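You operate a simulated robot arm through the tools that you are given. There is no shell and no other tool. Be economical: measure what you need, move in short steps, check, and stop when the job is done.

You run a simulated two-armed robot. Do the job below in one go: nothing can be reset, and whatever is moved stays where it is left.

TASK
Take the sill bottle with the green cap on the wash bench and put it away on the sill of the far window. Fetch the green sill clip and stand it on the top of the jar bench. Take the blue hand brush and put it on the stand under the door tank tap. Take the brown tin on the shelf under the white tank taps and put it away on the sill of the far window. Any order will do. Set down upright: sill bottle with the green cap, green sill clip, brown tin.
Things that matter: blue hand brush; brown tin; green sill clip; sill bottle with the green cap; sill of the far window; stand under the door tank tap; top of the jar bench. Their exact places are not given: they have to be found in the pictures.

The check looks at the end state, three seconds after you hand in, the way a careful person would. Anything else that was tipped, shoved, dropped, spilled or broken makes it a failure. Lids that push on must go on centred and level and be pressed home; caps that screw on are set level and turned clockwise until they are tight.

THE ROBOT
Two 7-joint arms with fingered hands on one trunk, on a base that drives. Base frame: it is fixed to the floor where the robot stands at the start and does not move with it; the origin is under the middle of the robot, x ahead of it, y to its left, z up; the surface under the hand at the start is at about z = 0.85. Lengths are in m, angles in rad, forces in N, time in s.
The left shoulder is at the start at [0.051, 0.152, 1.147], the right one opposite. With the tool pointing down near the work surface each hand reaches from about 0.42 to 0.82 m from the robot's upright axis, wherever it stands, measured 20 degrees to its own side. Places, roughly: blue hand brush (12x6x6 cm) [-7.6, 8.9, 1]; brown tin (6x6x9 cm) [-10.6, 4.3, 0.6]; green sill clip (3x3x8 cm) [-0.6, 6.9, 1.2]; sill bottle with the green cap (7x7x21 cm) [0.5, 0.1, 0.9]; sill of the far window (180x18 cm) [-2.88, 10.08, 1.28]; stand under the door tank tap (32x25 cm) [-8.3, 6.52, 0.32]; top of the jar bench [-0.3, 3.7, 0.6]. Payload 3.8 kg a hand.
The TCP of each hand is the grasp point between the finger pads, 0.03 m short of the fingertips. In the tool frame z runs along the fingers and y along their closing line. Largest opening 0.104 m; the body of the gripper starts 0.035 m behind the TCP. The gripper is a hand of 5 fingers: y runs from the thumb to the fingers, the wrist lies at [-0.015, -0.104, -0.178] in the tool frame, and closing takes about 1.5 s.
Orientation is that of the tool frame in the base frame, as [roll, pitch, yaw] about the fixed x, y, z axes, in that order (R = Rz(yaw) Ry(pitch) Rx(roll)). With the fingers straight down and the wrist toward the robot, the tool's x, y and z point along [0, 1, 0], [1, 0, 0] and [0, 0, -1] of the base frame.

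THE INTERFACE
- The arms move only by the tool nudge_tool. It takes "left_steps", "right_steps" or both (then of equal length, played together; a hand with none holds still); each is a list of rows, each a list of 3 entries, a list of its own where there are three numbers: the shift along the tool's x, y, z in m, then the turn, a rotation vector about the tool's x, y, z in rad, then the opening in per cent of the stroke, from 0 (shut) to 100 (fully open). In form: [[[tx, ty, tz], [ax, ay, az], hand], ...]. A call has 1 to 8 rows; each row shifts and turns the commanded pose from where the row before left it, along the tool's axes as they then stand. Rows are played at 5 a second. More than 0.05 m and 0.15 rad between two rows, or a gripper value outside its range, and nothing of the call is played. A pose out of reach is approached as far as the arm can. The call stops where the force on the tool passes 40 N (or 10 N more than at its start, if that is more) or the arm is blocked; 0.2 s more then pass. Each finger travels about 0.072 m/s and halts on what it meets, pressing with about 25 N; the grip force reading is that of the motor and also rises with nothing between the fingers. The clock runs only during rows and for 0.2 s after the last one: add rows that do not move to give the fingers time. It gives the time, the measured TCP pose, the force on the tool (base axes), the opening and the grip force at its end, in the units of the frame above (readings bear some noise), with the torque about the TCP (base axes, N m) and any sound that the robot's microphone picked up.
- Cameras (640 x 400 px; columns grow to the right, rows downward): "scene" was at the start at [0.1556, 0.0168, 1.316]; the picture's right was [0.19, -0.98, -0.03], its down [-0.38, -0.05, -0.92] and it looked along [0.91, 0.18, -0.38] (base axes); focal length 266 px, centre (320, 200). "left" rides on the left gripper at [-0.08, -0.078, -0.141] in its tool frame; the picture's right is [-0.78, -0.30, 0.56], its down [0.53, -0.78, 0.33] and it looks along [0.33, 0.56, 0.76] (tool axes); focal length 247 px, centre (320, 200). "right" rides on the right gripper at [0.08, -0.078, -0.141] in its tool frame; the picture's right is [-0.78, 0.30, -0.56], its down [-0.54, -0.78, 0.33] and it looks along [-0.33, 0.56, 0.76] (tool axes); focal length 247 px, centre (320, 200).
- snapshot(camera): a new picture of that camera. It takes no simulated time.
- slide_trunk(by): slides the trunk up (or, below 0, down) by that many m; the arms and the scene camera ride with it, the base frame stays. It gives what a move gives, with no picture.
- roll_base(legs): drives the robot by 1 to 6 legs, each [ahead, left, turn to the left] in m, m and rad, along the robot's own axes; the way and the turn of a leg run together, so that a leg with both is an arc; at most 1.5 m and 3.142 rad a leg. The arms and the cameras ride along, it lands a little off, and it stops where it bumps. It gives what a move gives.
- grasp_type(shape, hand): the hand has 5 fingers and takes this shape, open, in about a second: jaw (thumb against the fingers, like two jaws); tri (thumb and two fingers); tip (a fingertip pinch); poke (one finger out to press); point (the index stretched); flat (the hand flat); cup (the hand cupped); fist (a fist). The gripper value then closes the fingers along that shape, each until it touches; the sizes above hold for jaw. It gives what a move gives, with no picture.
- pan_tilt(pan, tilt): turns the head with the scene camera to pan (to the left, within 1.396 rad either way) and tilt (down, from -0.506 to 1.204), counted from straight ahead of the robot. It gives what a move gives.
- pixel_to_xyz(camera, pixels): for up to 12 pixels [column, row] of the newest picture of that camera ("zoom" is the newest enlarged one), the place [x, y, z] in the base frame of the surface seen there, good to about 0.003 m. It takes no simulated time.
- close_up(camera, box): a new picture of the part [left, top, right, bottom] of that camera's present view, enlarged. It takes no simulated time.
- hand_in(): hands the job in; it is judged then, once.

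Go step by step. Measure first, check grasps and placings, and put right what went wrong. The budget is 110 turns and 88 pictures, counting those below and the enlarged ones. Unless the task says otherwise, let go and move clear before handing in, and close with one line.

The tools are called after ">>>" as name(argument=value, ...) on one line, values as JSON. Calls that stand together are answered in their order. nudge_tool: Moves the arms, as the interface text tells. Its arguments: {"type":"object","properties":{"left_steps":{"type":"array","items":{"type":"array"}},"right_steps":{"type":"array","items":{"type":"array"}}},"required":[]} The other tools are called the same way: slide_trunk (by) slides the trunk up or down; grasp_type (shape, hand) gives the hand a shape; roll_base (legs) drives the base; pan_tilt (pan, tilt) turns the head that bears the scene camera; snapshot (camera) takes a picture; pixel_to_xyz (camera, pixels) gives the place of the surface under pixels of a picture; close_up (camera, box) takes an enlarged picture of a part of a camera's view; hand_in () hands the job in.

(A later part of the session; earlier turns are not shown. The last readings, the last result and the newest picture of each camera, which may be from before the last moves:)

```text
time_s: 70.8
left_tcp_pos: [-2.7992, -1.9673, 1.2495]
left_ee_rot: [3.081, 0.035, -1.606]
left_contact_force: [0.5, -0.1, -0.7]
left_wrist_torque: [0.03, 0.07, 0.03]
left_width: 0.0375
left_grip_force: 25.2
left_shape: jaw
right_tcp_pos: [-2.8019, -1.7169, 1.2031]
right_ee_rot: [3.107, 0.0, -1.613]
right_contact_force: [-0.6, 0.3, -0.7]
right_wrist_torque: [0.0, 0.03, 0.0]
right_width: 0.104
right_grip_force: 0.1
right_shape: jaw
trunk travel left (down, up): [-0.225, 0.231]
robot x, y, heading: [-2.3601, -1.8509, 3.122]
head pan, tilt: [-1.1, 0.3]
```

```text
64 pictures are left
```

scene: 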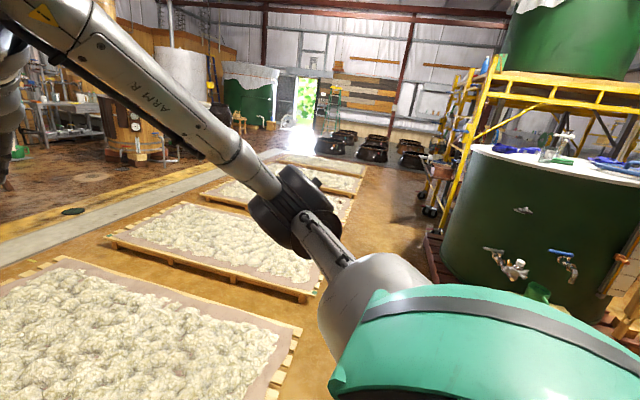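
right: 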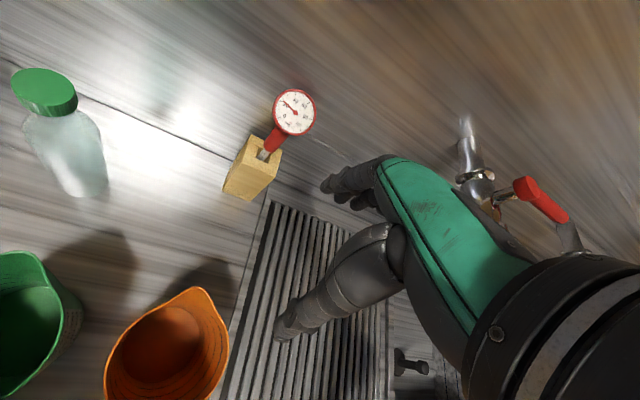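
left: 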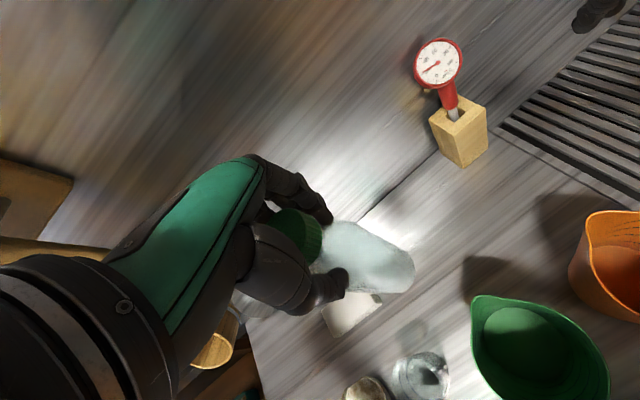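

The lane north between the beds and the scaffold is clear. I'll measure its edges.

>>> pixel_to_xyz(camera="scene", pixels=[[303, 330], [310, 295], [365, 170], [425, 210], [432, 190], [432, 270], [410, 160], [370, 155], [330, 150], [305, 110], [250, 110], [440, 235]])

>>> roll_base(legs=[[0, 0, -1.55]])

>>> pan_tilt(pan=0, tilt=0.2)

>>> snapshot(camera="scene")

```text
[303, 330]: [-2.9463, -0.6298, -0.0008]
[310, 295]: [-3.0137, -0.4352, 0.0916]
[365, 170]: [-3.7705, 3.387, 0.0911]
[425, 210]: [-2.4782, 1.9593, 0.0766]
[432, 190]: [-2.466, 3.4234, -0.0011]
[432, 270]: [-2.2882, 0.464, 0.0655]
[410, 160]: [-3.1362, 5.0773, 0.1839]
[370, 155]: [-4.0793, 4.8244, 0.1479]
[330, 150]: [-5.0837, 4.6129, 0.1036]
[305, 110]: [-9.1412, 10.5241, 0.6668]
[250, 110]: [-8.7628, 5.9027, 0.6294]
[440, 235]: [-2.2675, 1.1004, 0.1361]
```

```text
time_s: 75.0
left_tcp_pos: [-2.4872, -1.4168, 1.2509]
left_ee_rot: [3.081, 0.033, 3.126]
left_contact_force: [0.2, 0.4, -0.9]
left_wrist_torque: [-0.01, -0.02, 0.01]
left_width: 0.0374
left_grip_force: 25.0
left_shape: jaw
right_tcp_pos: [-2.2364, -1.4078, 1.2027]
right_ee_rot: [3.108, 0.001, 3.116]
right_contact_force: [0.3, -0.8, 0.1]
right_wrist_torque: [-0.02, 0.02, 0.05]
right_width: 0.1039
right_grip_force: 0.0
right_shape: jaw
trunk travel left (down, up): [-0.225, 0.231]
robot x, y, heading: [-2.3641, -1.8513, 1.566]
head pan, tilt: [-1.1, 0.3]
```

```text
time_s: 76.3
left_tcp_pos: [-2.4867, -1.4175, 1.2495]
left_ee_rot: [3.08, 0.033, 3.125]
left_contact_force: [0.6, 0.5, -0.4]
left_wrist_torque: [-0.03, 0.0, 0.0]
left_width: 0.0373
left_grip_force: 25.6
left_shape: jaw
right_tcp_pos: [-2.2362, -1.4083, 1.2027]
right_ee_rot: [3.107, -0.001, 3.117]
right_contact_force: [0.6, 1.0, 0.2]
right_wrist_torque: [-0.01, 0.0, 0.01]
right_width: 0.1038
right_grip_force: 0.1
right_shape: jaw
trunk travel left (down, up): [-0.225, 0.231]
robot x, y, heading: [-2.3595, -1.8521, 1.567]
head pan, tilt: [0.0, 0.201]
```

```text
63 pictures are left
```

scene: 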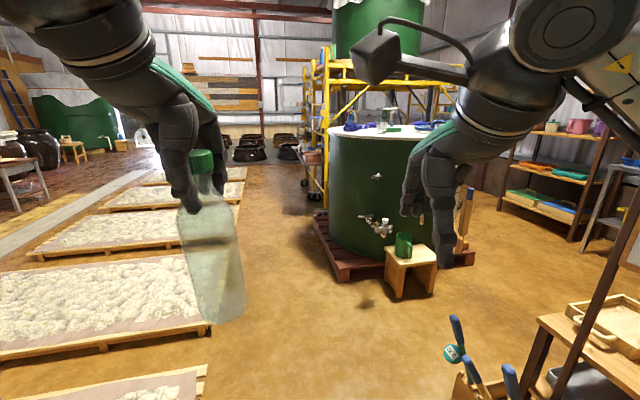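

The lane is about 0.66 m wide at its tightest on these readings. I'll measure its edges from this view.

>>> pixel_to_xyz(camera="scene", pixels=[[209, 330], [205, 365], [178, 243], [238, 208], [245, 178], [303, 183], [318, 208], [340, 275], [300, 150], [290, 190], [318, 230], [255, 165]])

>>> close_up(camera="scene", box=[180, 80, 380, 280])

```text
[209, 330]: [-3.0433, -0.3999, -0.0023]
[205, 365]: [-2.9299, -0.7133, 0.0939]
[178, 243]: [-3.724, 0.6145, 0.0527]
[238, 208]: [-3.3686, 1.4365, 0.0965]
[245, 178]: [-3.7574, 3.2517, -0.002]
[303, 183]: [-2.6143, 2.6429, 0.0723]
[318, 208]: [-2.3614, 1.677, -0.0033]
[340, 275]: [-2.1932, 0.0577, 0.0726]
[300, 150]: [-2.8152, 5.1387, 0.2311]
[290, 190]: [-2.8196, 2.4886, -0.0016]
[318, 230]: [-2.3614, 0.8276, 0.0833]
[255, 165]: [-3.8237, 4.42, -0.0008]
```

```text
2.00 times, centred on (280, 180) of scene
```

zoom: 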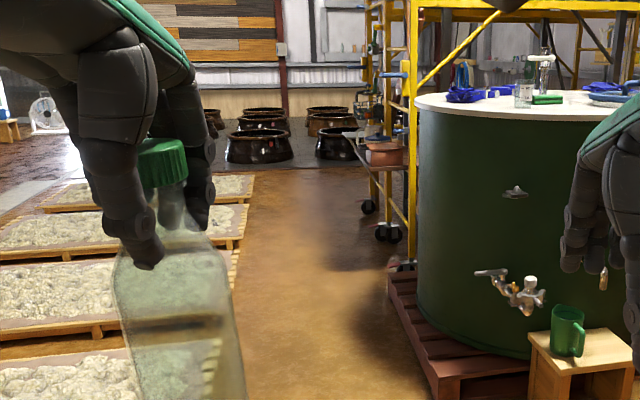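

The beds slant west as they go north, so the lane widens. I'll drive north in a slight leftward line to about (-3.1, 3.3).

>>> roll_base(legs=[[1.35, 0.14, 0], [1.4, 0.33, 0], [1.4, 0.27, 0], [1.0, 0, 0]])

>>> pan_tilt(pan=-0.3, tilt=0.2)

>>> snapshot(camera="scene")

```text
time_s: 97.9
left_tcp_pos: [-3.3102, 2.8458, 1.2509]
left_ee_rot: [3.078, 0.034, 3.128]
left_contact_force: [0.3, 0.3, -0.6]
left_wrist_torque: [0.01, -0.05, -0.02]
left_width: 0.0375
left_grip_force: 24.8
left_shape: jaw
right_tcp_pos: [-3.0612, 2.8545, 1.2023]
right_ee_rot: [3.108, -0.001, 3.123]
right_contact_force: [-0.3, -0.6, 0.4]
right_wrist_torque: [-0.05, -0.02, 0.02]
right_width: 0.1043
right_grip_force: 0.2
right_shape: jaw
trunk travel left (down, up): [-0.225, 0.231]
robot x, y, heading: [-3.1827, 2.4094, 1.575]
head pan, tilt: [0.0, 0.201]
stopped in leg 4: the robot was blocked; the commanded pose is now the measured one
```

```text
time_s: 98.7
left_tcp_pos: [-3.3113, 2.8447, 1.2498]
left_ee_rot: [3.08, 0.034, 3.128]
left_contact_force: [0.5, 0.4, 0.2]
left_wrist_torque: [0.04, 0.01, 0.02]
left_width: 0.0371
left_grip_force: 25.3
left_shape: jaw
right_tcp_pos: [-3.0616, 2.8553, 1.2031]
right_ee_rot: [3.111, -0.001, 3.125]
right_contact_force: [-0.5, 0.0, -0.6]
right_wrist_torque: [0.02, 0.01, 0.01]
right_width: 0.1038
right_grip_force: 0.0
right_shape: jaw
trunk travel left (down, up): [-0.225, 0.231]
robot x, y, heading: [-3.1825, 2.4094, 1.57]
head pan, tilt: [-0.3, 0.201]
```

```text
61 pictures are left
```

scene: 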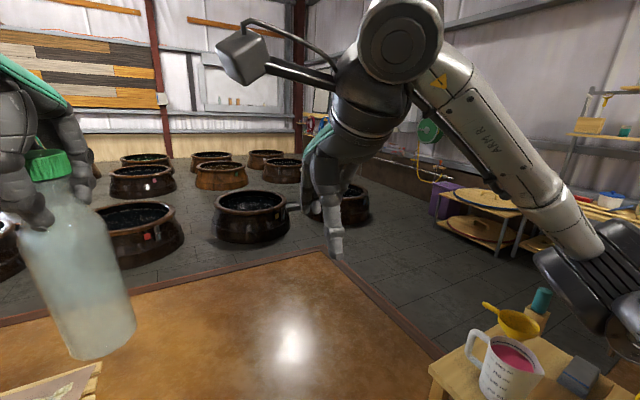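

I was blocked again. There's a bed corner at the lower left (95,375) and a small table with a jug at the lower right (440,375); I'll measure both.

>>> pixel_to_xyz(camera="scene", pixels=[[95, 370], [60, 395], [435, 372], [440, 395], [490, 395], [320, 258], [340, 275], [440, 350], [30, 325], [250, 240], [340, 215], [480, 245]])

>>> pan_tilt(pan=-0.8, tilt=0.8)

>>> snapshot(camera="scene")

>>> pan_tilt(pan=0.8, tilt=0.8)

>>> close_up(camera="scene", box=[0, 0, 640, 400])

```text
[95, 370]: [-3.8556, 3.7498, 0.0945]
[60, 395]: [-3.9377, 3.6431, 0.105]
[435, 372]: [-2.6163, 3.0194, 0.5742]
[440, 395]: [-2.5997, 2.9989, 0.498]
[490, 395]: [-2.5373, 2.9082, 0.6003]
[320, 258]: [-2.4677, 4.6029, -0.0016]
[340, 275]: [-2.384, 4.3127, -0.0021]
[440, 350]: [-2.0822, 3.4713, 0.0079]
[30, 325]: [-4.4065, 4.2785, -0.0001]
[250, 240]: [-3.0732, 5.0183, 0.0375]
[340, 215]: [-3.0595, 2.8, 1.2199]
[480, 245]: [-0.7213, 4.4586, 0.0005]
```

```text
time_s: 99.7
left_tcp_pos: [-3.3112, 2.8456, 1.2496]
left_ee_rot: [3.078, 0.034, 3.127]
left_contact_force: [0.2, 0.4, 0.2]
left_wrist_torque: [0.0, 0.03, 0.01]
left_width: 0.0374
left_grip_force: 25.2
left_shape: jaw
right_tcp_pos: [-3.0601, 2.8545, 1.2004]
right_ee_rot: [3.11, 0.001, 3.122]
right_contact_force: [0.3, 0.0, 0.9]
right_wrist_torque: [0.0, -0.02, -0.01]
right_width: 0.104
right_grip_force: 0.1
right_shape: jaw
trunk travel left (down, up): [-0.225, 0.231]
robot x, y, heading: [-3.1789, 2.413, 1.573]
head pan, tilt: [-0.799, 0.799]
```

```text
60 pictures are left
```

scene: 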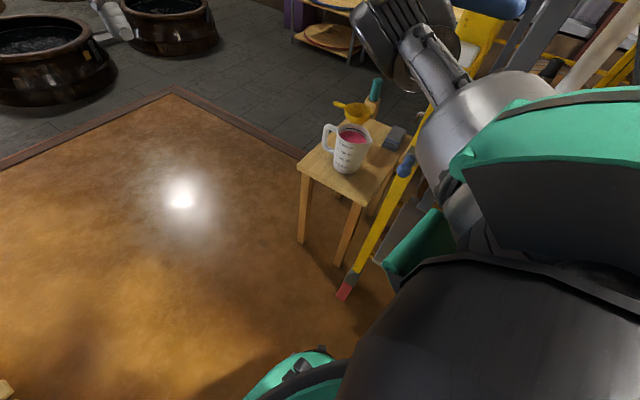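

```text
time_s: 101.3
left_tcp_pos: [-3.3094, 2.8452, 1.2499]
left_ee_rot: [3.078, 0.034, 3.129]
left_contact_force: [-0.5, 0.3, -0.3]
left_wrist_torque: [0.03, 0.02, 0.04]
left_width: 0.0376
left_grip_force: 25.0
left_shape: jaw
right_tcp_pos: [-3.0605, 2.8561, 1.2021]
right_ee_rot: [3.11, 0.0, 3.125]
right_contact_force: [-1.1, 0.0, 0.6]
right_wrist_torque: [0.03, 0.0, 0.01]
right_width: 0.1039
right_grip_force: 0.0
right_shape: jaw
trunk travel left (down, up): [-0.225, 0.231]
robot x, y, heading: [-3.1797, 2.4071, 1.572]
head pan, tilt: [0.799, 0.799]
```

```text
1.00 times, centred on (320, 200) of scene (not enlarged: the box is as wide or as high as the picture)
```

zoom: 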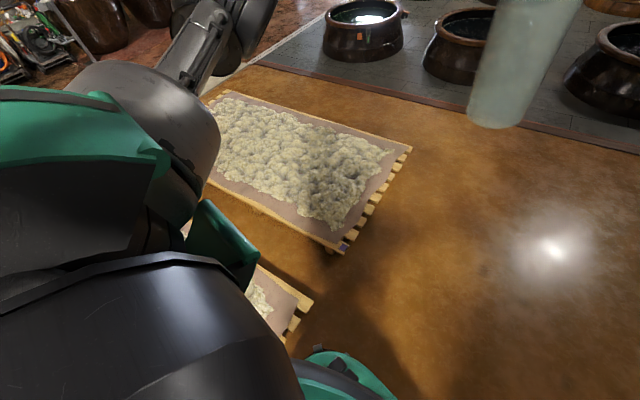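

On the right is a yellow pole foot at (345,290) of the scene picture; on the left a bed corner at (305,305) of the zoom. I'll measure them.

>>> pixel_to_xyz(camera="scene", pixels=[[343, 294], [365, 250], [402, 170], [338, 262], [300, 240], [370, 280], [320, 352]])

>>> pixel_to_xyz(camera="zoom", pixels=[[308, 303], [290, 340], [345, 248], [408, 150], [325, 352], [300, 318]])

```text
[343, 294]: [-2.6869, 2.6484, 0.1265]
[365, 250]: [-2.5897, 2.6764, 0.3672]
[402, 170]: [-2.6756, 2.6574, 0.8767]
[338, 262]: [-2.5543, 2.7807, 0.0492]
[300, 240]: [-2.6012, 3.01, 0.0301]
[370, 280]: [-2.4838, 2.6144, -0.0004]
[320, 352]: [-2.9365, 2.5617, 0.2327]
```

```text
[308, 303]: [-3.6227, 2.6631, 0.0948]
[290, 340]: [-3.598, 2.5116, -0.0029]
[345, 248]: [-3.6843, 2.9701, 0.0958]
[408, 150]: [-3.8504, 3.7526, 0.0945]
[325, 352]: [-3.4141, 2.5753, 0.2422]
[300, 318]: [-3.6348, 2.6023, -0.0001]
```

I'll measure what's near my right elbow, at about (470,30) in the scene picture.

>>> pixel_to_xyz(camera="scene", pixels=[[490, 6], [470, 40], [405, 30], [430, 50], [480, 80], [520, 30], [405, 160], [385, 15], [500, 85], [600, 30]])

>>> pan_tilt(pan=-1.0, tilt=0.3)

>>> snapshot(camera="scene")

```text
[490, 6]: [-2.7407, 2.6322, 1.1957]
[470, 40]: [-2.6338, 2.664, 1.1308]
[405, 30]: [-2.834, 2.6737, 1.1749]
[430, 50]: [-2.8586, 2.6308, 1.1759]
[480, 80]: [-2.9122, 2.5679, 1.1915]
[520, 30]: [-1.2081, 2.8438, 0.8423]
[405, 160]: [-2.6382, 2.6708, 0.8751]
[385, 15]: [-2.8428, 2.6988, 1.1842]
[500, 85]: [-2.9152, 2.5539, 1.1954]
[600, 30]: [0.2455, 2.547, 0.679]
```

```text
time_s: 103.1
left_tcp_pos: [-3.3097, 2.8457, 1.25]
left_ee_rot: [3.077, 0.036, 3.127]
left_contact_force: [0.0, -0.1, -0.8]
left_wrist_torque: [0.0, -0.03, 0.02]
left_width: 0.0373
left_grip_force: 24.9
left_shape: jaw
right_tcp_pos: [-3.0598, 2.8558, 1.202]
right_ee_rot: [3.111, 0.001, 3.124]
right_contact_force: [0.4, -0.6, -0.1]
right_wrist_torque: [-0.03, 0.0, 0.01]
right_width: 0.1038
right_grip_force: 0.0
right_shape: jaw
trunk travel left (down, up): [-0.225, 0.231]
robot x, y, heading: [-3.1812, 2.4102, 1.57]
head pan, tilt: [-1.0, 0.3]
```

```text
58 pictures are left
```

scene: 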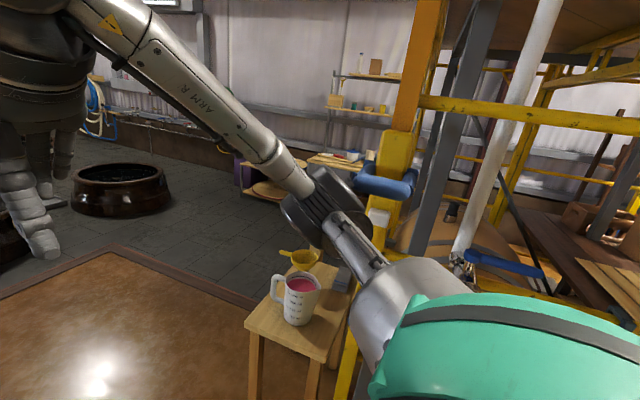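

My right elbow is against the blue-wrapped bar at (-2.74, 2.63, 1.2). I'll back off, turn left so the elbow swings in, and drive diagonally past.

>>> roll_base(legs=[[-0.2, 0.02, 0], [0, 0, 0.6], [0.99, -0.66, 0], [0, 0, -0.6]])

>>> pan_tilt(pan=-0.3, tilt=0.25)

>>> snapshot(camera="scene")

```text
time_s: 104.1
left_tcp_pos: [-3.3198, 2.8087, 1.2471]
left_ee_rot: [3.083, 0.033, 3.139]
left_contact_force: [-0.1, -0.3, -0.4]
left_wrist_torque: [-0.01, 0.0, 0.01]
left_width: 0.0376
left_grip_force: 24.9
left_shape: jaw
right_tcp_pos: [-3.0762, 2.8204, 1.1927]
right_ee_rot: [3.132, -0.002, -3.134]
right_contact_force: [0.2, 0.6, 0.7]
right_wrist_torque: [0.03, -0.02, -0.02]
right_width: 0.1041
right_grip_force: 0.1
right_shape: jaw
trunk travel left (down, up): [-0.225, 0.231]
robot x, y, heading: [-3.1859, 2.3675, 1.583]
head pan, tilt: [-1.0, 0.3]
stopped in leg 1: the robot was blocked; the commanded pose is now the measured one
```

```text
time_s: 105.2
left_tcp_pos: [-3.3191, 2.8125, 1.2455]
left_ee_rot: [3.088, 0.035, 3.134]
left_contact_force: [0.9, -0.4, -0.3]
left_wrist_torque: [-0.02, 0.0, 0.01]
left_width: 0.0374
left_grip_force: 25.1
left_shape: jaw
right_tcp_pos: [-3.0746, 2.8243, 1.1919]
right_ee_rot: [3.132, 0.002, -3.14]
right_contact_force: [0.0, 0.0, 0.5]
right_wrist_torque: [-0.03, -0.02, -0.04]
right_width: 0.1038
right_grip_force: 0.0
right_shape: jaw
trunk travel left (down, up): [-0.225, 0.231]
robot x, y, heading: [-3.1914, 2.3694, 1.575]
head pan, tilt: [-0.3, 0.25]
```

```text
57 pictures are left
```

scene: 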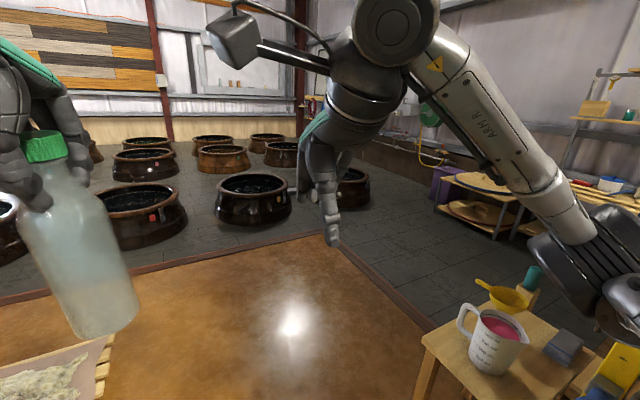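

Backing was blocked too, most likely by the bed on my rear left. I'll look at both close sides again and measure before moving.

>>> pan_tilt(pan=-0.95, tilt=0.45)

>>> close_up(camera="scene", box=[240, 60, 500, 320])

>>> pixel_to_xyz(camera="zoom", pixels=[[250, 200], [300, 160], [180, 200], [330, 120], [360, 150], [400, 150], [350, 200], [420, 100], [300, 220], [380, 60], [440, 200], [330, 90]])

```text
time_s: 106.2
left_tcp_pos: [-3.3202, 2.8123, 1.2454]
left_ee_rot: [3.088, 0.035, 3.136]
left_contact_force: [-0.1, -0.8, -0.5]
left_wrist_torque: [0.01, 0.01, 0.02]
left_width: 0.0375
left_grip_force: 24.7
left_shape: jaw
right_tcp_pos: [-3.0746, 2.8229, 1.1925]
right_ee_rot: [3.134, 0.001, -3.141]
right_contact_force: [0.0, 0.6, -0.6]
right_wrist_torque: [0.03, -0.02, 0.01]
right_width: 0.104
right_grip_force: 0.1
right_shape: jaw
trunk travel left (down, up): [-0.225, 0.231]
robot x, y, heading: [-3.1867, 2.3705, 1.575]
head pan, tilt: [-0.949, 0.45]
```

```text
1.54 times, centred on (370, 190) of scene
```

zoom: 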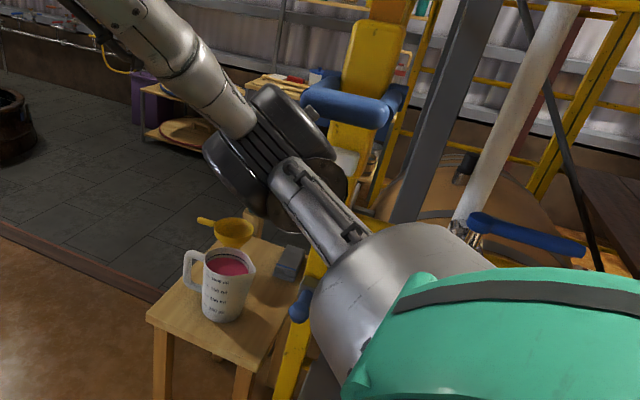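

```text
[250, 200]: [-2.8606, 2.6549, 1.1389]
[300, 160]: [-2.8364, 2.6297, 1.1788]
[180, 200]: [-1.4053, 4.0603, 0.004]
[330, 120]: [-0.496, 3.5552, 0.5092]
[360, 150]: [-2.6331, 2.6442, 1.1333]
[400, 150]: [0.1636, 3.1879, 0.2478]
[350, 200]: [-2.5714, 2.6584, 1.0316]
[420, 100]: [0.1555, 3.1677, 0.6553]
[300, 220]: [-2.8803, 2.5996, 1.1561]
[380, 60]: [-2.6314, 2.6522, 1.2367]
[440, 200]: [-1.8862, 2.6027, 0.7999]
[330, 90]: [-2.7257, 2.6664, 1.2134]
```

My elbow sits just south of the hook on the leaning ladder, and the bed is at my rear left. I'll back out along the line I came in on, turn left, then go north.

>>> roll_base(legs=[[-0.3, -0.09, 0], [0, 0, 0.6], [1.09, -0.75, 0], [0, 0, -0.6]])

>>> pan_tilt(pan=-0.3, tilt=0.25)

>>> snapshot(camera="scene")

```text
time_s: 107.2
left_tcp_pos: [-3.3145, 2.7572, 1.2486]
left_ee_rot: [3.076, 0.048, -3.097]
left_contact_force: [0.2, -0.2, 0.2]
left_wrist_torque: [-0.07, 0.01, 0.0]
left_width: 0.0371
left_grip_force: 25.2
left_shape: jaw
right_tcp_pos: [-3.0882, 2.7791, 1.1914]
right_ee_rot: [3.138, -0.003, -3.041]
right_contact_force: [-0.7, -0.1, -0.1]
right_wrist_torque: [-0.02, -0.01, -0.02]
right_width: 0.104
right_grip_force: 0.1
right_shape: jaw
trunk travel left (down, up): [-0.225, 0.231]
robot x, y, heading: [-3.1595, 2.3228, 1.639]
head pan, tilt: [-0.949, 0.45]
stopped in leg 1: the robot was blocked; the commanded pose is now the measured one
```

```text
time_s: 108.3
left_tcp_pos: [-3.3155, 2.7496, 1.2477]
left_ee_rot: [3.076, 0.052, -3.08]
left_contact_force: [0.6, -0.3, -0.6]
left_wrist_torque: [0.02, 0.01, -0.02]
left_width: 0.0373
left_grip_force: 25.1
left_shape: jaw
right_tcp_pos: [-3.0878, 2.7758, 1.1896]
right_ee_rot: [3.14, 0.005, -3.029]
right_contact_force: [0.3, -1.5, -0.1]
right_wrist_torque: [0.0, 0.0, -0.03]
right_width: 0.1039
right_grip_force: 0.1
right_shape: jaw
trunk travel left (down, up): [-0.225, 0.231]
robot x, y, heading: [-3.1509, 2.3248, 1.656]
head pan, tilt: [-0.3, 0.25]
```

```text
55 pictures are left
```

scene: 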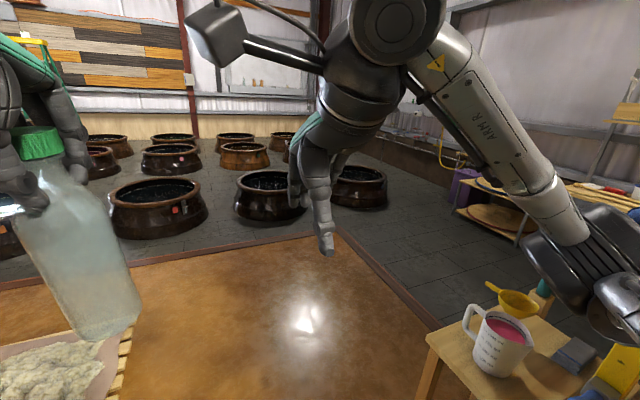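

The pivot to the left shows the hook is now behind my right elbow. Turning left should swing the elbow forward and free of it.

>>> roll_base(legs=[[0, 0, 0.5]])

>>> pan_tilt(pan=-1.2, tilt=0.5)

>>> snapshot(camera="scene")

```text
time_s: 110.1
left_tcp_pos: [-3.4832, 2.6086, 1.2559]
left_ee_rot: [3.061, 0.044, -2.585]
left_contact_force: [-0.2, 0.1, -0.5]
left_wrist_torque: [-0.01, 0.02, -0.03]
left_width: 0.0373
left_grip_force: 25.2
left_shape: jaw
right_tcp_pos: [-3.2928, 2.7418, 1.1978]
right_ee_rot: [3.116, -0.002, -2.541]
right_contact_force: [-1.0, -0.4, -0.2]
right_wrist_torque: [0.0, 0.02, 0.01]
right_width: 0.104
right_grip_force: 0.1
right_shape: jaw
trunk travel left (down, up): [-0.225, 0.231]
robot x, y, heading: [-3.1479, 2.3235, 2.152]
head pan, tilt: [-0.3, 0.25]
```

```text
time_s: 111.3
left_tcp_pos: [-3.4828, 2.6078, 1.2547]
left_ee_rot: [3.062, 0.043, -2.585]
left_contact_force: [-0.4, 0.3, -0.3]
left_wrist_torque: [-0.02, -0.01, -0.01]
left_width: 0.0372
left_grip_force: 24.8
left_shape: jaw
right_tcp_pos: [-3.2934, 2.7425, 1.1977]
right_ee_rot: [3.117, -0.001, -2.539]
right_contact_force: [-0.4, 0.1, -0.5]
right_wrist_torque: [-0.03, -0.04, -0.01]
right_width: 0.1036
right_grip_force: 0.1
right_shape: jaw
trunk travel left (down, up): [-0.225, 0.231]
robot x, y, heading: [-3.1512, 2.3223, 2.15]
head pan, tilt: [-1.201, 0.499]
```

```text
54 pictures are left
```

scene: 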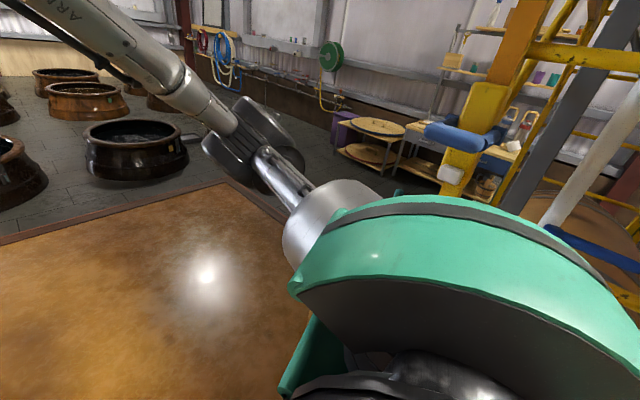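

The elbow is free. I'll drive north past the ladder and the jug table, then face north.

>>> roll_base(legs=[[0.95, -0.57, 0], [0, 0, -1.3]])

>>> pan_tilt(pan=-0.3, tilt=0.25)

>>> snapshot(camera="scene")

```text
time_s: 120.0
left_tcp_pos: [-2.9945, 3.8038, 1.2551]
left_ee_rot: [3.061, 0.047, 2.4]
left_contact_force: [0.1, 0.5, -0.4]
left_wrist_torque: [0.03, -0.02, 0.0]
left_width: 0.0372
left_grip_force: 24.8
left_shape: jaw
right_tcp_pos: [-2.8156, 3.657, 1.1983]
right_ee_rot: [3.117, -0.003, 2.442]
right_contact_force: [0.7, 0.0, -0.6]
right_wrist_torque: [0.0, 0.0, -0.04]
right_width: 0.1038
right_grip_force: 0.1
right_shape: jaw
trunk travel left (down, up): [-0.225, 0.231]
robot x, y, heading: [-3.1799, 3.4058, 0.854]
head pan, tilt: [-1.201, 0.499]
```

```text
time_s: 121.2
left_tcp_pos: [-2.9939, 3.8034, 1.2547]
left_ee_rot: [3.061, 0.046, 2.398]
left_contact_force: [-0.9, 0.0, -0.5]
left_wrist_torque: [-0.03, 0.02, 0.03]
left_width: 0.0373
left_grip_force: 24.8
left_shape: jaw
right_tcp_pos: [-2.8136, 3.6568, 1.1979]
right_ee_rot: [3.116, -0.002, 2.445]
right_contact_force: [0.3, -0.1, 0.7]
right_wrist_torque: [0.01, -0.01, -0.01]
right_width: 0.1038
right_grip_force: 0.0
right_shape: jaw
trunk travel left (down, up): [-0.225, 0.231]
robot x, y, heading: [-3.1813, 3.4063, 0.854]
head pan, tilt: [-0.3, 0.25]
```

```text
53 pictures are left
```

scene: 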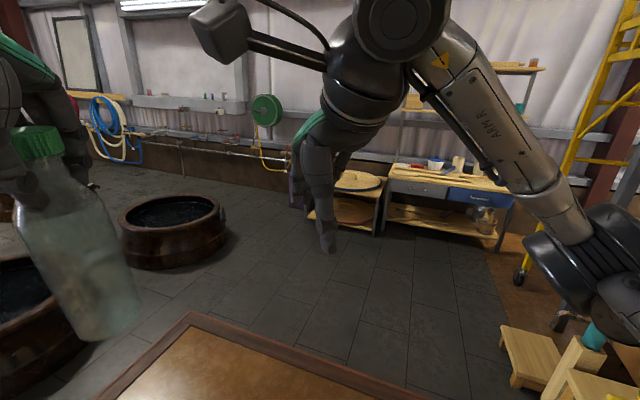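

The jar bench is ahead at (440,190). The clip should be on the wall ledge near (213,105), so I'll zoom in.

>>> close_up(camera="scene", box=[120, 60, 320, 180])

>>> pixel_to_xyz(camera="scene", pixels=[[213, 105], [150, 100], [185, 160], [265, 110], [355, 180], [440, 180], [395, 170], [510, 195], [175, 250], [220, 230], [290, 220], [200, 105]])

```text
3.20 times, centred on (220, 120) of scene
```

zoom: 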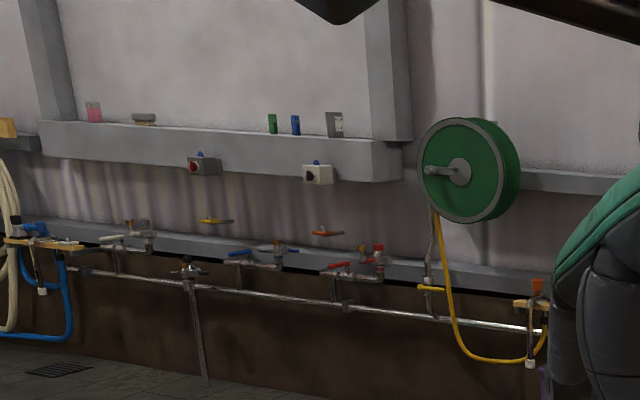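

```text
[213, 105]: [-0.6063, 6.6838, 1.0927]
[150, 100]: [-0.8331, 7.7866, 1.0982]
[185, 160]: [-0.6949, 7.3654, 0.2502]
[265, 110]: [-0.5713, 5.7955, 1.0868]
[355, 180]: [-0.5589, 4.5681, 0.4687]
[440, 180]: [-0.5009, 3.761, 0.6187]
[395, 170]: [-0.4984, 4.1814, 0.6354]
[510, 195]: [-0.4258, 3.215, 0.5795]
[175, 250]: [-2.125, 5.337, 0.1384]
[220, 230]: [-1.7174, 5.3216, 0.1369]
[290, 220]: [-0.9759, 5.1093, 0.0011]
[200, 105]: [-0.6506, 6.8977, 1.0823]
```

The green clip stands on the wall ledge at zoom (272,124), next to a blue one at (295,125). I'll measure them and the valves below.

>>> pixel_to_xyz(camera="zoom", pixels=[[272, 118], [272, 130], [295, 124], [332, 122], [250, 130], [250, 150], [215, 220], [320, 172], [203, 165], [240, 255], [330, 232], [190, 285]])

>>> close_up(camera="scene", box=[360, 120, 540, 260])

>>> pixel_to_xyz(camera="zoom", pixels=[[120, 185], [200, 195], [300, 210], [400, 215], [480, 230], [180, 160], [300, 180], [340, 170], [140, 190], [500, 240], [120, 240], [230, 205]])

```text
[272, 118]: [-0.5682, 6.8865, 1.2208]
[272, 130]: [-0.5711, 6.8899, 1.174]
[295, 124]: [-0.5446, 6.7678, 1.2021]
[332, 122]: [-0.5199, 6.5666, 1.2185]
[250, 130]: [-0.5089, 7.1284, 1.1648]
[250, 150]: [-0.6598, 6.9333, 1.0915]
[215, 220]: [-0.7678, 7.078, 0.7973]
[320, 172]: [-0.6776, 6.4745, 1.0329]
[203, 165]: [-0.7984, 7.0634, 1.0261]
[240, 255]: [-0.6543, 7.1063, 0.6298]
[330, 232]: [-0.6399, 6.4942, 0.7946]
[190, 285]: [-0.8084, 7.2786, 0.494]
```

```text
2.86 times, centred on (450, 190) of scene
```

zoom: 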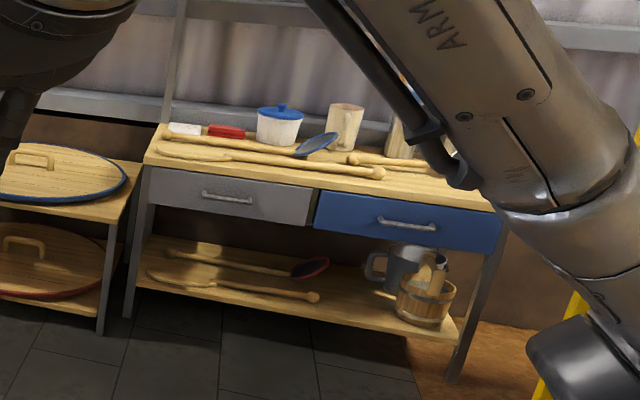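

```text
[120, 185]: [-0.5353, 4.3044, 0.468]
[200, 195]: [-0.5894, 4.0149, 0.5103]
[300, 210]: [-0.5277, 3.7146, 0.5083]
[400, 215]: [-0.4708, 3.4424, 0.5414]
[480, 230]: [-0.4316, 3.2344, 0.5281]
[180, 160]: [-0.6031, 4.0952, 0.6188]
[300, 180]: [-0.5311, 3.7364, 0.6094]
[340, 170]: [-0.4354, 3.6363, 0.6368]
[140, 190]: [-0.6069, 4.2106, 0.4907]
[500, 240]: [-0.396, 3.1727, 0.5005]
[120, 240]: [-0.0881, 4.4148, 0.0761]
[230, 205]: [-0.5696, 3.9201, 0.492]
```

The clip is at (-0.57, 6.89, 1.165-1.24). I'll drive to about (-1.6, 4.5), between the pots and the bench, and look north.

>>> roll_base(legs=[[0.93, -0.24, 0], [0.93, -0.24, 0], [0, 0, 0.5]])

>>> pan_tilt(pan=0.0, tilt=0.25)

>>> snapshot(camera="scene")

```text
time_s: 132.1
left_tcp_pos: [-1.7016, 4.9329, 1.2548]
left_ee_rot: [3.062, 0.047, 2.939]
left_contact_force: [-0.2, -0.3, -0.4]
left_wrist_torque: [-0.03, 0.0, -0.03]
left_width: 0.0371
left_grip_force: 24.9
left_shape: jaw
right_tcp_pos: [-1.4725, 4.8991, 1.198]
right_ee_rot: [3.117, -0.002, 2.983]
right_contact_force: [0.3, 0.5, 0.0]
right_wrist_torque: [-0.03, 0.01, 0.03]
right_width: 0.1039
right_grip_force: 0.2
right_shape: jaw
trunk travel left (down, up): [-0.225, 0.231]
robot x, y, heading: [-1.6529, 4.4965, 1.393]
head pan, tilt: [-0.3, 0.25]
```

```text
time_s: 132.9
left_tcp_pos: [-1.7012, 4.933, 1.2557]
left_ee_rot: [3.06, 0.045, 2.939]
left_contact_force: [-0.8, -0.1, -1.9]
left_wrist_torque: [-0.02, -0.02, 0.01]
left_width: 0.0373
left_grip_force: 25.0
left_shape: jaw
right_tcp_pos: [-1.471, 4.8991, 1.1991]
right_ee_rot: [3.12, -0.004, 2.981]
right_contact_force: [0.1, 0.4, 0.5]
right_wrist_torque: [0.01, 0.0, -0.01]
right_width: 0.1038
right_grip_force: 0.2
right_shape: jaw
trunk travel left (down, up): [-0.225, 0.231]
robot x, y, heading: [-1.6539, 4.4967, 1.395]
head pan, tilt: [0.0, 0.25]
```

```text
50 pictures are left
```

scene: 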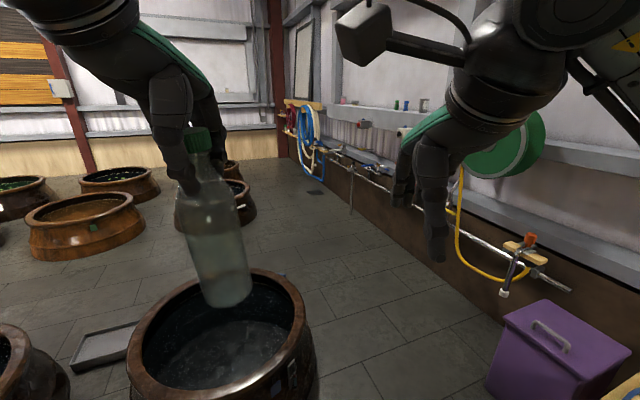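

The lane along the east wall runs north between the pot at (225,330) and the pipes. I'll measure its bounds and the far wall.

>>> pixel_to_xyz(camera="scene", pixels=[[312, 345], [300, 300], [495, 340], [510, 280], [350, 205], [252, 210], [235, 175], [300, 165], [180, 80], [225, 90], [230, 120], [395, 107]])

>>> close_up(camera="scene", box=[100, 30, 300, 170])

```text
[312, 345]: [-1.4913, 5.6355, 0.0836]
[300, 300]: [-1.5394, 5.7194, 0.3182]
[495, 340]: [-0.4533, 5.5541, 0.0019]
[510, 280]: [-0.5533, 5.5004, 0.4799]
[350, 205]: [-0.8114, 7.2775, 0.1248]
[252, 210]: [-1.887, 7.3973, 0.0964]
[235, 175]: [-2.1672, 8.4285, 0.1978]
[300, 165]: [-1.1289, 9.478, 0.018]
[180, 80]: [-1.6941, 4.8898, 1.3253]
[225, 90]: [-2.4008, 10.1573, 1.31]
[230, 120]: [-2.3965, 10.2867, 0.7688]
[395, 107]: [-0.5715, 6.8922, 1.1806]
```

```text
2.86 times, centred on (200, 100) of scene
```

zoom: 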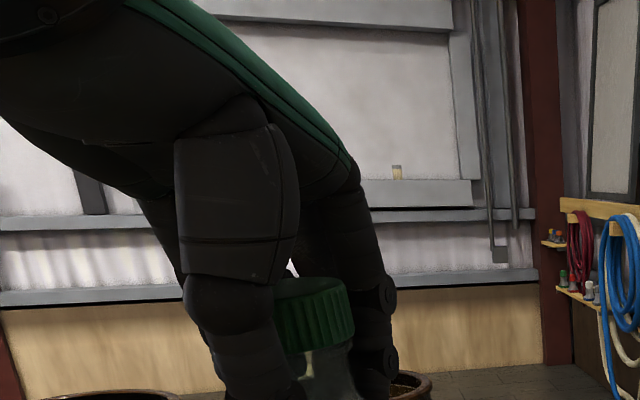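

The lane is about 0.75 m wide between the pot and the pipes. I'll turn left to keep my right elbow off the wall fittings, drive up it, then turn east facing the ledge.

>>> roll_base(legs=[[0, 0, 0.705], [0.142, -0.748, 0], [1.208, -0.707, 0], [0.626, -0.019, 0], [0, 0, -2.1]])

>>> pan_tilt(pan=-0.1, tilt=0.3)

>>> snapshot(camera="scene")

```text
time_s: 138.0
left_tcp_pos: [-1.5362, 5.1965, 1.2571]
left_ee_rot: [3.059, 0.04, -2.622]
left_contact_force: [0.6, 0.4, -0.8]
left_wrist_torque: [-0.02, 0.06, 0.0]
left_width: 0.037
left_grip_force: 24.9
left_shape: jaw
right_tcp_pos: [-1.3429, 5.3224, 1.1982]
right_ee_rot: [3.117, -0.009, -2.576]
right_contact_force: [0.3, 1.0, -0.4]
right_wrist_torque: [-0.03, 0.02, 0.03]
right_width: 0.1043
right_grip_force: 0.0
right_shape: jaw
trunk travel left (down, up): [-0.225, 0.231]
robot x, y, heading: [-1.2193, 4.8922, 2.121]
head pan, tilt: [0.0, 0.25]
stopped in leg 2: the robot was blocked; the commanded pose is now the measured one
```

```text
time_s: 138.7
left_tcp_pos: [-1.5404, 5.1942, 1.2558]
left_ee_rot: [3.06, 0.045, -2.621]
left_contact_force: [0.2, -0.5, -0.7]
left_wrist_torque: [-0.01, 0.02, 0.02]
left_width: 0.037
left_grip_force: 24.7
left_shape: jaw
right_tcp_pos: [-1.348, 5.3194, 1.1984]
right_ee_rot: [3.115, -0.002, -2.575]
right_contact_force: [-0.4, 0.0, -0.5]
right_wrist_torque: [-0.03, 0.0, 0.04]
right_width: 0.1039
right_grip_force: 0.0
right_shape: jaw
trunk travel left (down, up): [-0.225, 0.231]
robot x, y, heading: [-1.2149, 4.8973, 2.119]
head pan, tilt: [-0.099, 0.3]
```

```text
48 pictures are left
```

scene: 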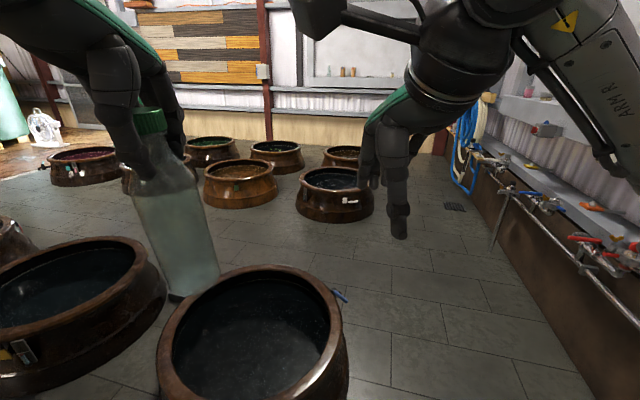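

Blocked at (-1.215, 4.897). I'll measure the pot in front and look to my right.

>>> pixel_to_xyz(camera="scene", pixels=[[340, 370], [300, 365], [335, 300], [250, 270], [165, 340], [430, 380], [340, 395], [510, 360]])

>>> pan_tilt(pan=-1.2, tilt=0.7)

>>> snapshot(camera="scene")

```text
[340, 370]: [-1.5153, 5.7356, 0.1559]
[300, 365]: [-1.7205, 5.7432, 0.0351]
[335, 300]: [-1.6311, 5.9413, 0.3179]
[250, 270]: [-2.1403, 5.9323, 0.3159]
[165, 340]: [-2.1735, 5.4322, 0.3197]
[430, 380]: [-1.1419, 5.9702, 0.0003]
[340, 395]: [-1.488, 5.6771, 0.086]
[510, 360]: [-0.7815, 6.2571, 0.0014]
```

```text
time_s: 140.0
left_tcp_pos: [-1.5414, 5.1935, 1.2557]
left_ee_rot: [3.059, 0.046, -2.621]
left_contact_force: [-0.3, 0.3, 0.2]
left_wrist_torque: [-0.01, 0.0, 0.01]
left_width: 0.037
left_grip_force: 25.4
left_shape: jaw
right_tcp_pos: [-1.3492, 5.3195, 1.1977]
right_ee_rot: [3.117, -0.001, -2.575]
right_contact_force: [0.2, -0.2, 0.2]
right_wrist_torque: [0.0, 0.02, 0.02]
right_width: 0.1039
right_grip_force: 0.0
right_shape: jaw
trunk travel left (down, up): [-0.225, 0.231]
robot x, y, heading: [-1.2201, 4.8972, 2.114]
head pan, tilt: [-1.201, 0.7]
```

```text
47 pictures are left
```

scene: 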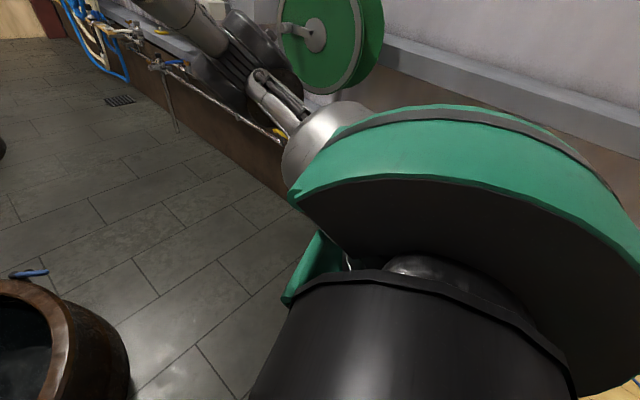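

The pot is 0.8 m away, so something on my right rear touched. I'll measure the reel and nearby points, then turn right a bit to see that side.

>>> pixel_to_xyz(camera="scene", pixels=[[310, 40], [285, 70], [350, 60], [280, 135], [170, 95], [270, 80], [230, 30], [635, 385]])

>>> roll_base(legs=[[0.1, 0.05, 0], [0, 0, -0.9]])

>>> pan_tilt(pan=-1.3, tilt=0.7)

>>> snapshot(camera="scene")

```text
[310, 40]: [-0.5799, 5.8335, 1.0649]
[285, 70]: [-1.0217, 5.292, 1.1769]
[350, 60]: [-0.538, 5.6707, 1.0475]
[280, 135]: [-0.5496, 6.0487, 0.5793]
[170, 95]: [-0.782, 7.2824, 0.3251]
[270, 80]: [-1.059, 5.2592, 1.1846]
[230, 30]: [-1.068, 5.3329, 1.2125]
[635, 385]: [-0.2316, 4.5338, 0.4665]
```

```text
time_s: 143.5
left_tcp_pos: [-1.2845, 5.3969, 1.2557]
left_ee_rot: [3.06, 0.045, 2.773]
left_contact_force: [-0.7, -0.4, 0.0]
left_wrist_torque: [-0.03, 0.01, 0.0]
left_width: 0.0371
left_grip_force: 25.2
left_shape: jaw
right_tcp_pos: [-1.0637, 5.3246, 1.1978]
right_ee_rot: [3.116, -0.001, 2.815]
right_contact_force: [-1.1, -0.1, -0.1]
right_wrist_torque: [0.0, 0.03, 0.04]
right_width: 0.1041
right_grip_force: 0.0
right_shape: jaw
trunk travel left (down, up): [-0.225, 0.231]
robot x, y, heading: [-1.3121, 4.9567, 1.221]
head pan, tilt: [-1.201, 0.7]
```

```text
time_s: 144.2
left_tcp_pos: [-1.2845, 5.3965, 1.2551]
left_ee_rot: [3.06, 0.046, 2.769]
left_contact_force: [-0.1, 0.0, -0.7]
left_wrist_torque: [-0.05, -0.02, -0.06]
left_width: 0.0367
left_grip_force: 25.4
left_shape: jaw
right_tcp_pos: [-1.064, 5.3257, 1.1985]
right_ee_rot: [3.118, -0.004, 2.817]
right_contact_force: [-1.0, 0.3, 0.6]
right_wrist_torque: [-0.03, -0.03, 0.04]
right_width: 0.104
right_grip_force: 0.1
right_shape: jaw
trunk travel left (down, up): [-0.225, 0.231]
robot x, y, heading: [-1.3086, 4.9594, 1.225]
head pan, tilt: [-1.3, 0.7]
```

```text
46 pictures are left
```

scene: 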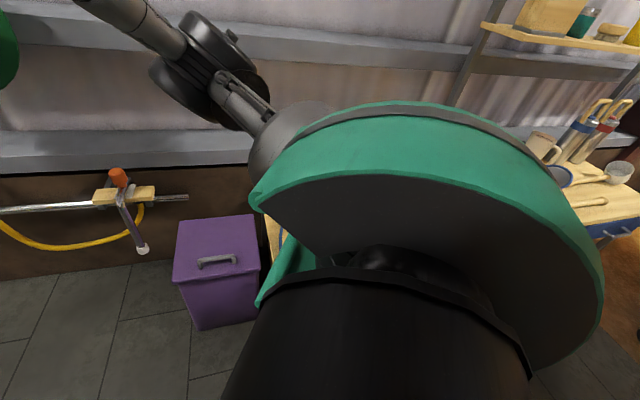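

The purple box at (220,270) and a hose clamp at (125,200) stand on this side. I'll measure them.

>>> pixel_to_xyz(camera="scene", pixels=[[174, 278], [192, 328], [255, 318], [140, 248], [95, 195], [185, 225], [118, 175], [60, 330]])

>>> nudge_tool(right_steps=[[[0, 0.045, 0], [0, 0, 0], 100], [[0, 0.045, 0], [0, 0, 0], 100], [[0, 0.045, 0], [0, 0, 0], 100], [[0, 0.045, 0], [0, 0, 0], 100]])

>>> snapshot(camera="scene")

```text
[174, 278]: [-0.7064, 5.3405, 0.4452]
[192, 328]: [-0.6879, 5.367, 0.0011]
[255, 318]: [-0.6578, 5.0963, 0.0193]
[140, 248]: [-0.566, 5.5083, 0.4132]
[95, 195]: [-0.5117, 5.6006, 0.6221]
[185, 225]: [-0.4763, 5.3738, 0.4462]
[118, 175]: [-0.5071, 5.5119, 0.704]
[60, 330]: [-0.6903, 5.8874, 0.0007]
```

```text
time_s: 145.2
left_tcp_pos: [-1.2846, 5.3968, 1.2546]
left_ee_rot: [3.061, 0.048, 2.769]
left_contact_force: [-0.1, 0.1, -1.1]
left_wrist_torque: [-0.01, 0.0, 0.02]
left_width: 0.037
left_grip_force: 24.9
left_shape: jaw
right_tcp_pos: [-1.0056, 5.4965, 1.2002]
right_ee_rot: [3.117, -0.002, 2.818]
right_contact_force: [-0.4, 0.6, 0.0]
right_wrist_torque: [0.01, -0.02, 0.01]
right_width: 0.1041
right_grip_force: 0.2
right_shape: jaw
trunk travel left (down, up): [-0.225, 0.231]
robot x, y, heading: [-1.3145, 4.9532, 1.227]
head pan, tilt: [-1.3, 0.7]
```

```text
45 pictures are left
```

scene: 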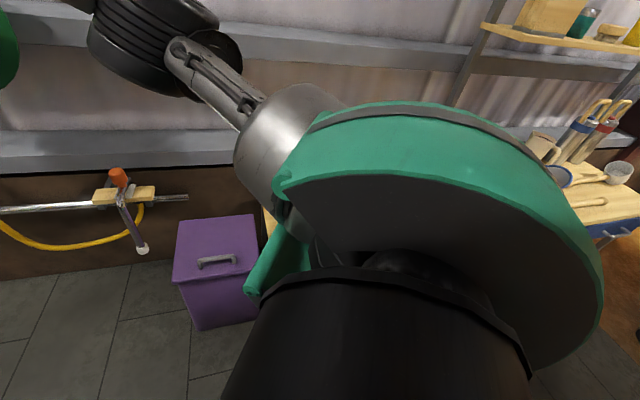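

Nothing has moved, and the purple box's near edge is at x ≈ -0.70. I'll first go north at x ≈ -1.3, then pass mid-lane between pot and wall, facing nearly north.

>>> roll_base(legs=[[0, 0, 0.5], [0.198, -0.031, 0], [0.292, -0.268, 0], [0.588, -0.123, 0], [0.788, 0.18, 0], [0, 0, -1.6]])

>>> pan_tilt(pan=-0.2, tilt=0.3)

>>> snapshot(camera="scene")

```text
time_s: 161.2
left_tcp_pos: [-0.9334, 7.0339, 1.2555]
left_ee_rot: [3.059, 0.046, 1.637]
left_contact_force: [0.0, -0.1, -0.5]
left_wrist_torque: [-0.03, -0.01, 0.03]
left_width: 0.0366
left_grip_force: 24.9
left_shape: jaw
right_tcp_pos: [-0.7254, 6.8238, 1.2014]
right_ee_rot: [3.117, -0.003, 1.682]
right_contact_force: [-0.5, -0.5, -0.2]
right_wrist_torque: [0.02, 0.01, -0.01]
right_width: 0.1041
right_grip_force: 0.0
right_shape: jaw
trunk travel left (down, up): [-0.225, 0.231]
robot x, y, heading: [-1.345, 6.8719, 0.091]
head pan, tilt: [-1.3, 0.7]
```

```text
time_s: 162.5
left_tcp_pos: [-0.9324, 7.0339, 1.2555]
left_ee_rot: [3.06, 0.045, 1.637]
left_contact_force: [0.3, 0.2, -1.0]
left_wrist_torque: [0.03, -0.01, -0.03]
left_width: 0.0365
left_grip_force: 24.8
left_shape: jaw
right_tcp_pos: [-0.7253, 6.8226, 1.2024]
right_ee_rot: [3.117, -0.003, 1.682]
right_contact_force: [-0.4, 0.1, 0.3]
right_wrist_torque: [-0.03, -0.03, -0.03]
right_width: 0.1041
right_grip_force: 0.1
right_shape: jaw
trunk travel left (down, up): [-0.225, 0.231]
robot x, y, heading: [-1.3423, 6.8741, 0.09]
head pan, tilt: [-0.201, 0.3]
```

```text
44 pictures are left
```

scene: 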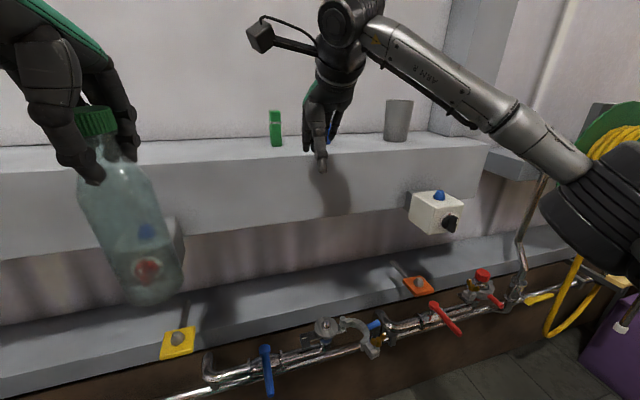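

I'm through the lane, and the clip is at (275,128) with my right hand close to it. I'll measure the clip, ledge and wall.

>>> close_up(camera="scene", box=[230, 80, 380, 180])

>>> pixel_to_xyz(camera="zoom", pixels=[[190, 140], [190, 170], [190, 200], [195, 265], [230, 250], [190, 320], [220, 100], [430, 200], [160, 260], [205, 240], [185, 128], [460, 190]])

>>> snapshot(camera="right")

```text
4.00 times, centred on (305, 130) of scene
```

zoom: 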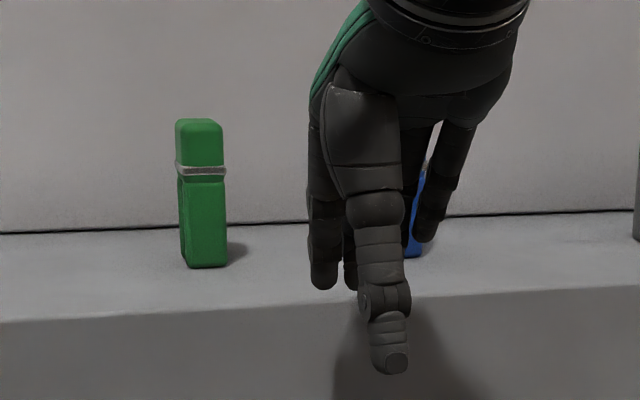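

```text
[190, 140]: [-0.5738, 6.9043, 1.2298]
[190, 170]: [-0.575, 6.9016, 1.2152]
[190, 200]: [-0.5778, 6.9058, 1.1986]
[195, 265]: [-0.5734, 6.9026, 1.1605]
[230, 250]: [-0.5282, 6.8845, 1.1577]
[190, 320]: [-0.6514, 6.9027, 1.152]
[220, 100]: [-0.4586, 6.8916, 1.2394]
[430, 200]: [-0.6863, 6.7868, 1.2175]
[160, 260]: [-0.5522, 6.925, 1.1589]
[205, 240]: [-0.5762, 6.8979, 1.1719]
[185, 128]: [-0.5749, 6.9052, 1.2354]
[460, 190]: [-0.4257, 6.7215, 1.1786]
```

```text
42 pictures are left
```

right: 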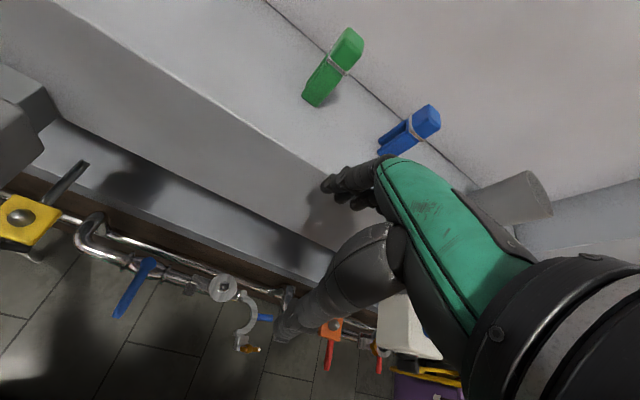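

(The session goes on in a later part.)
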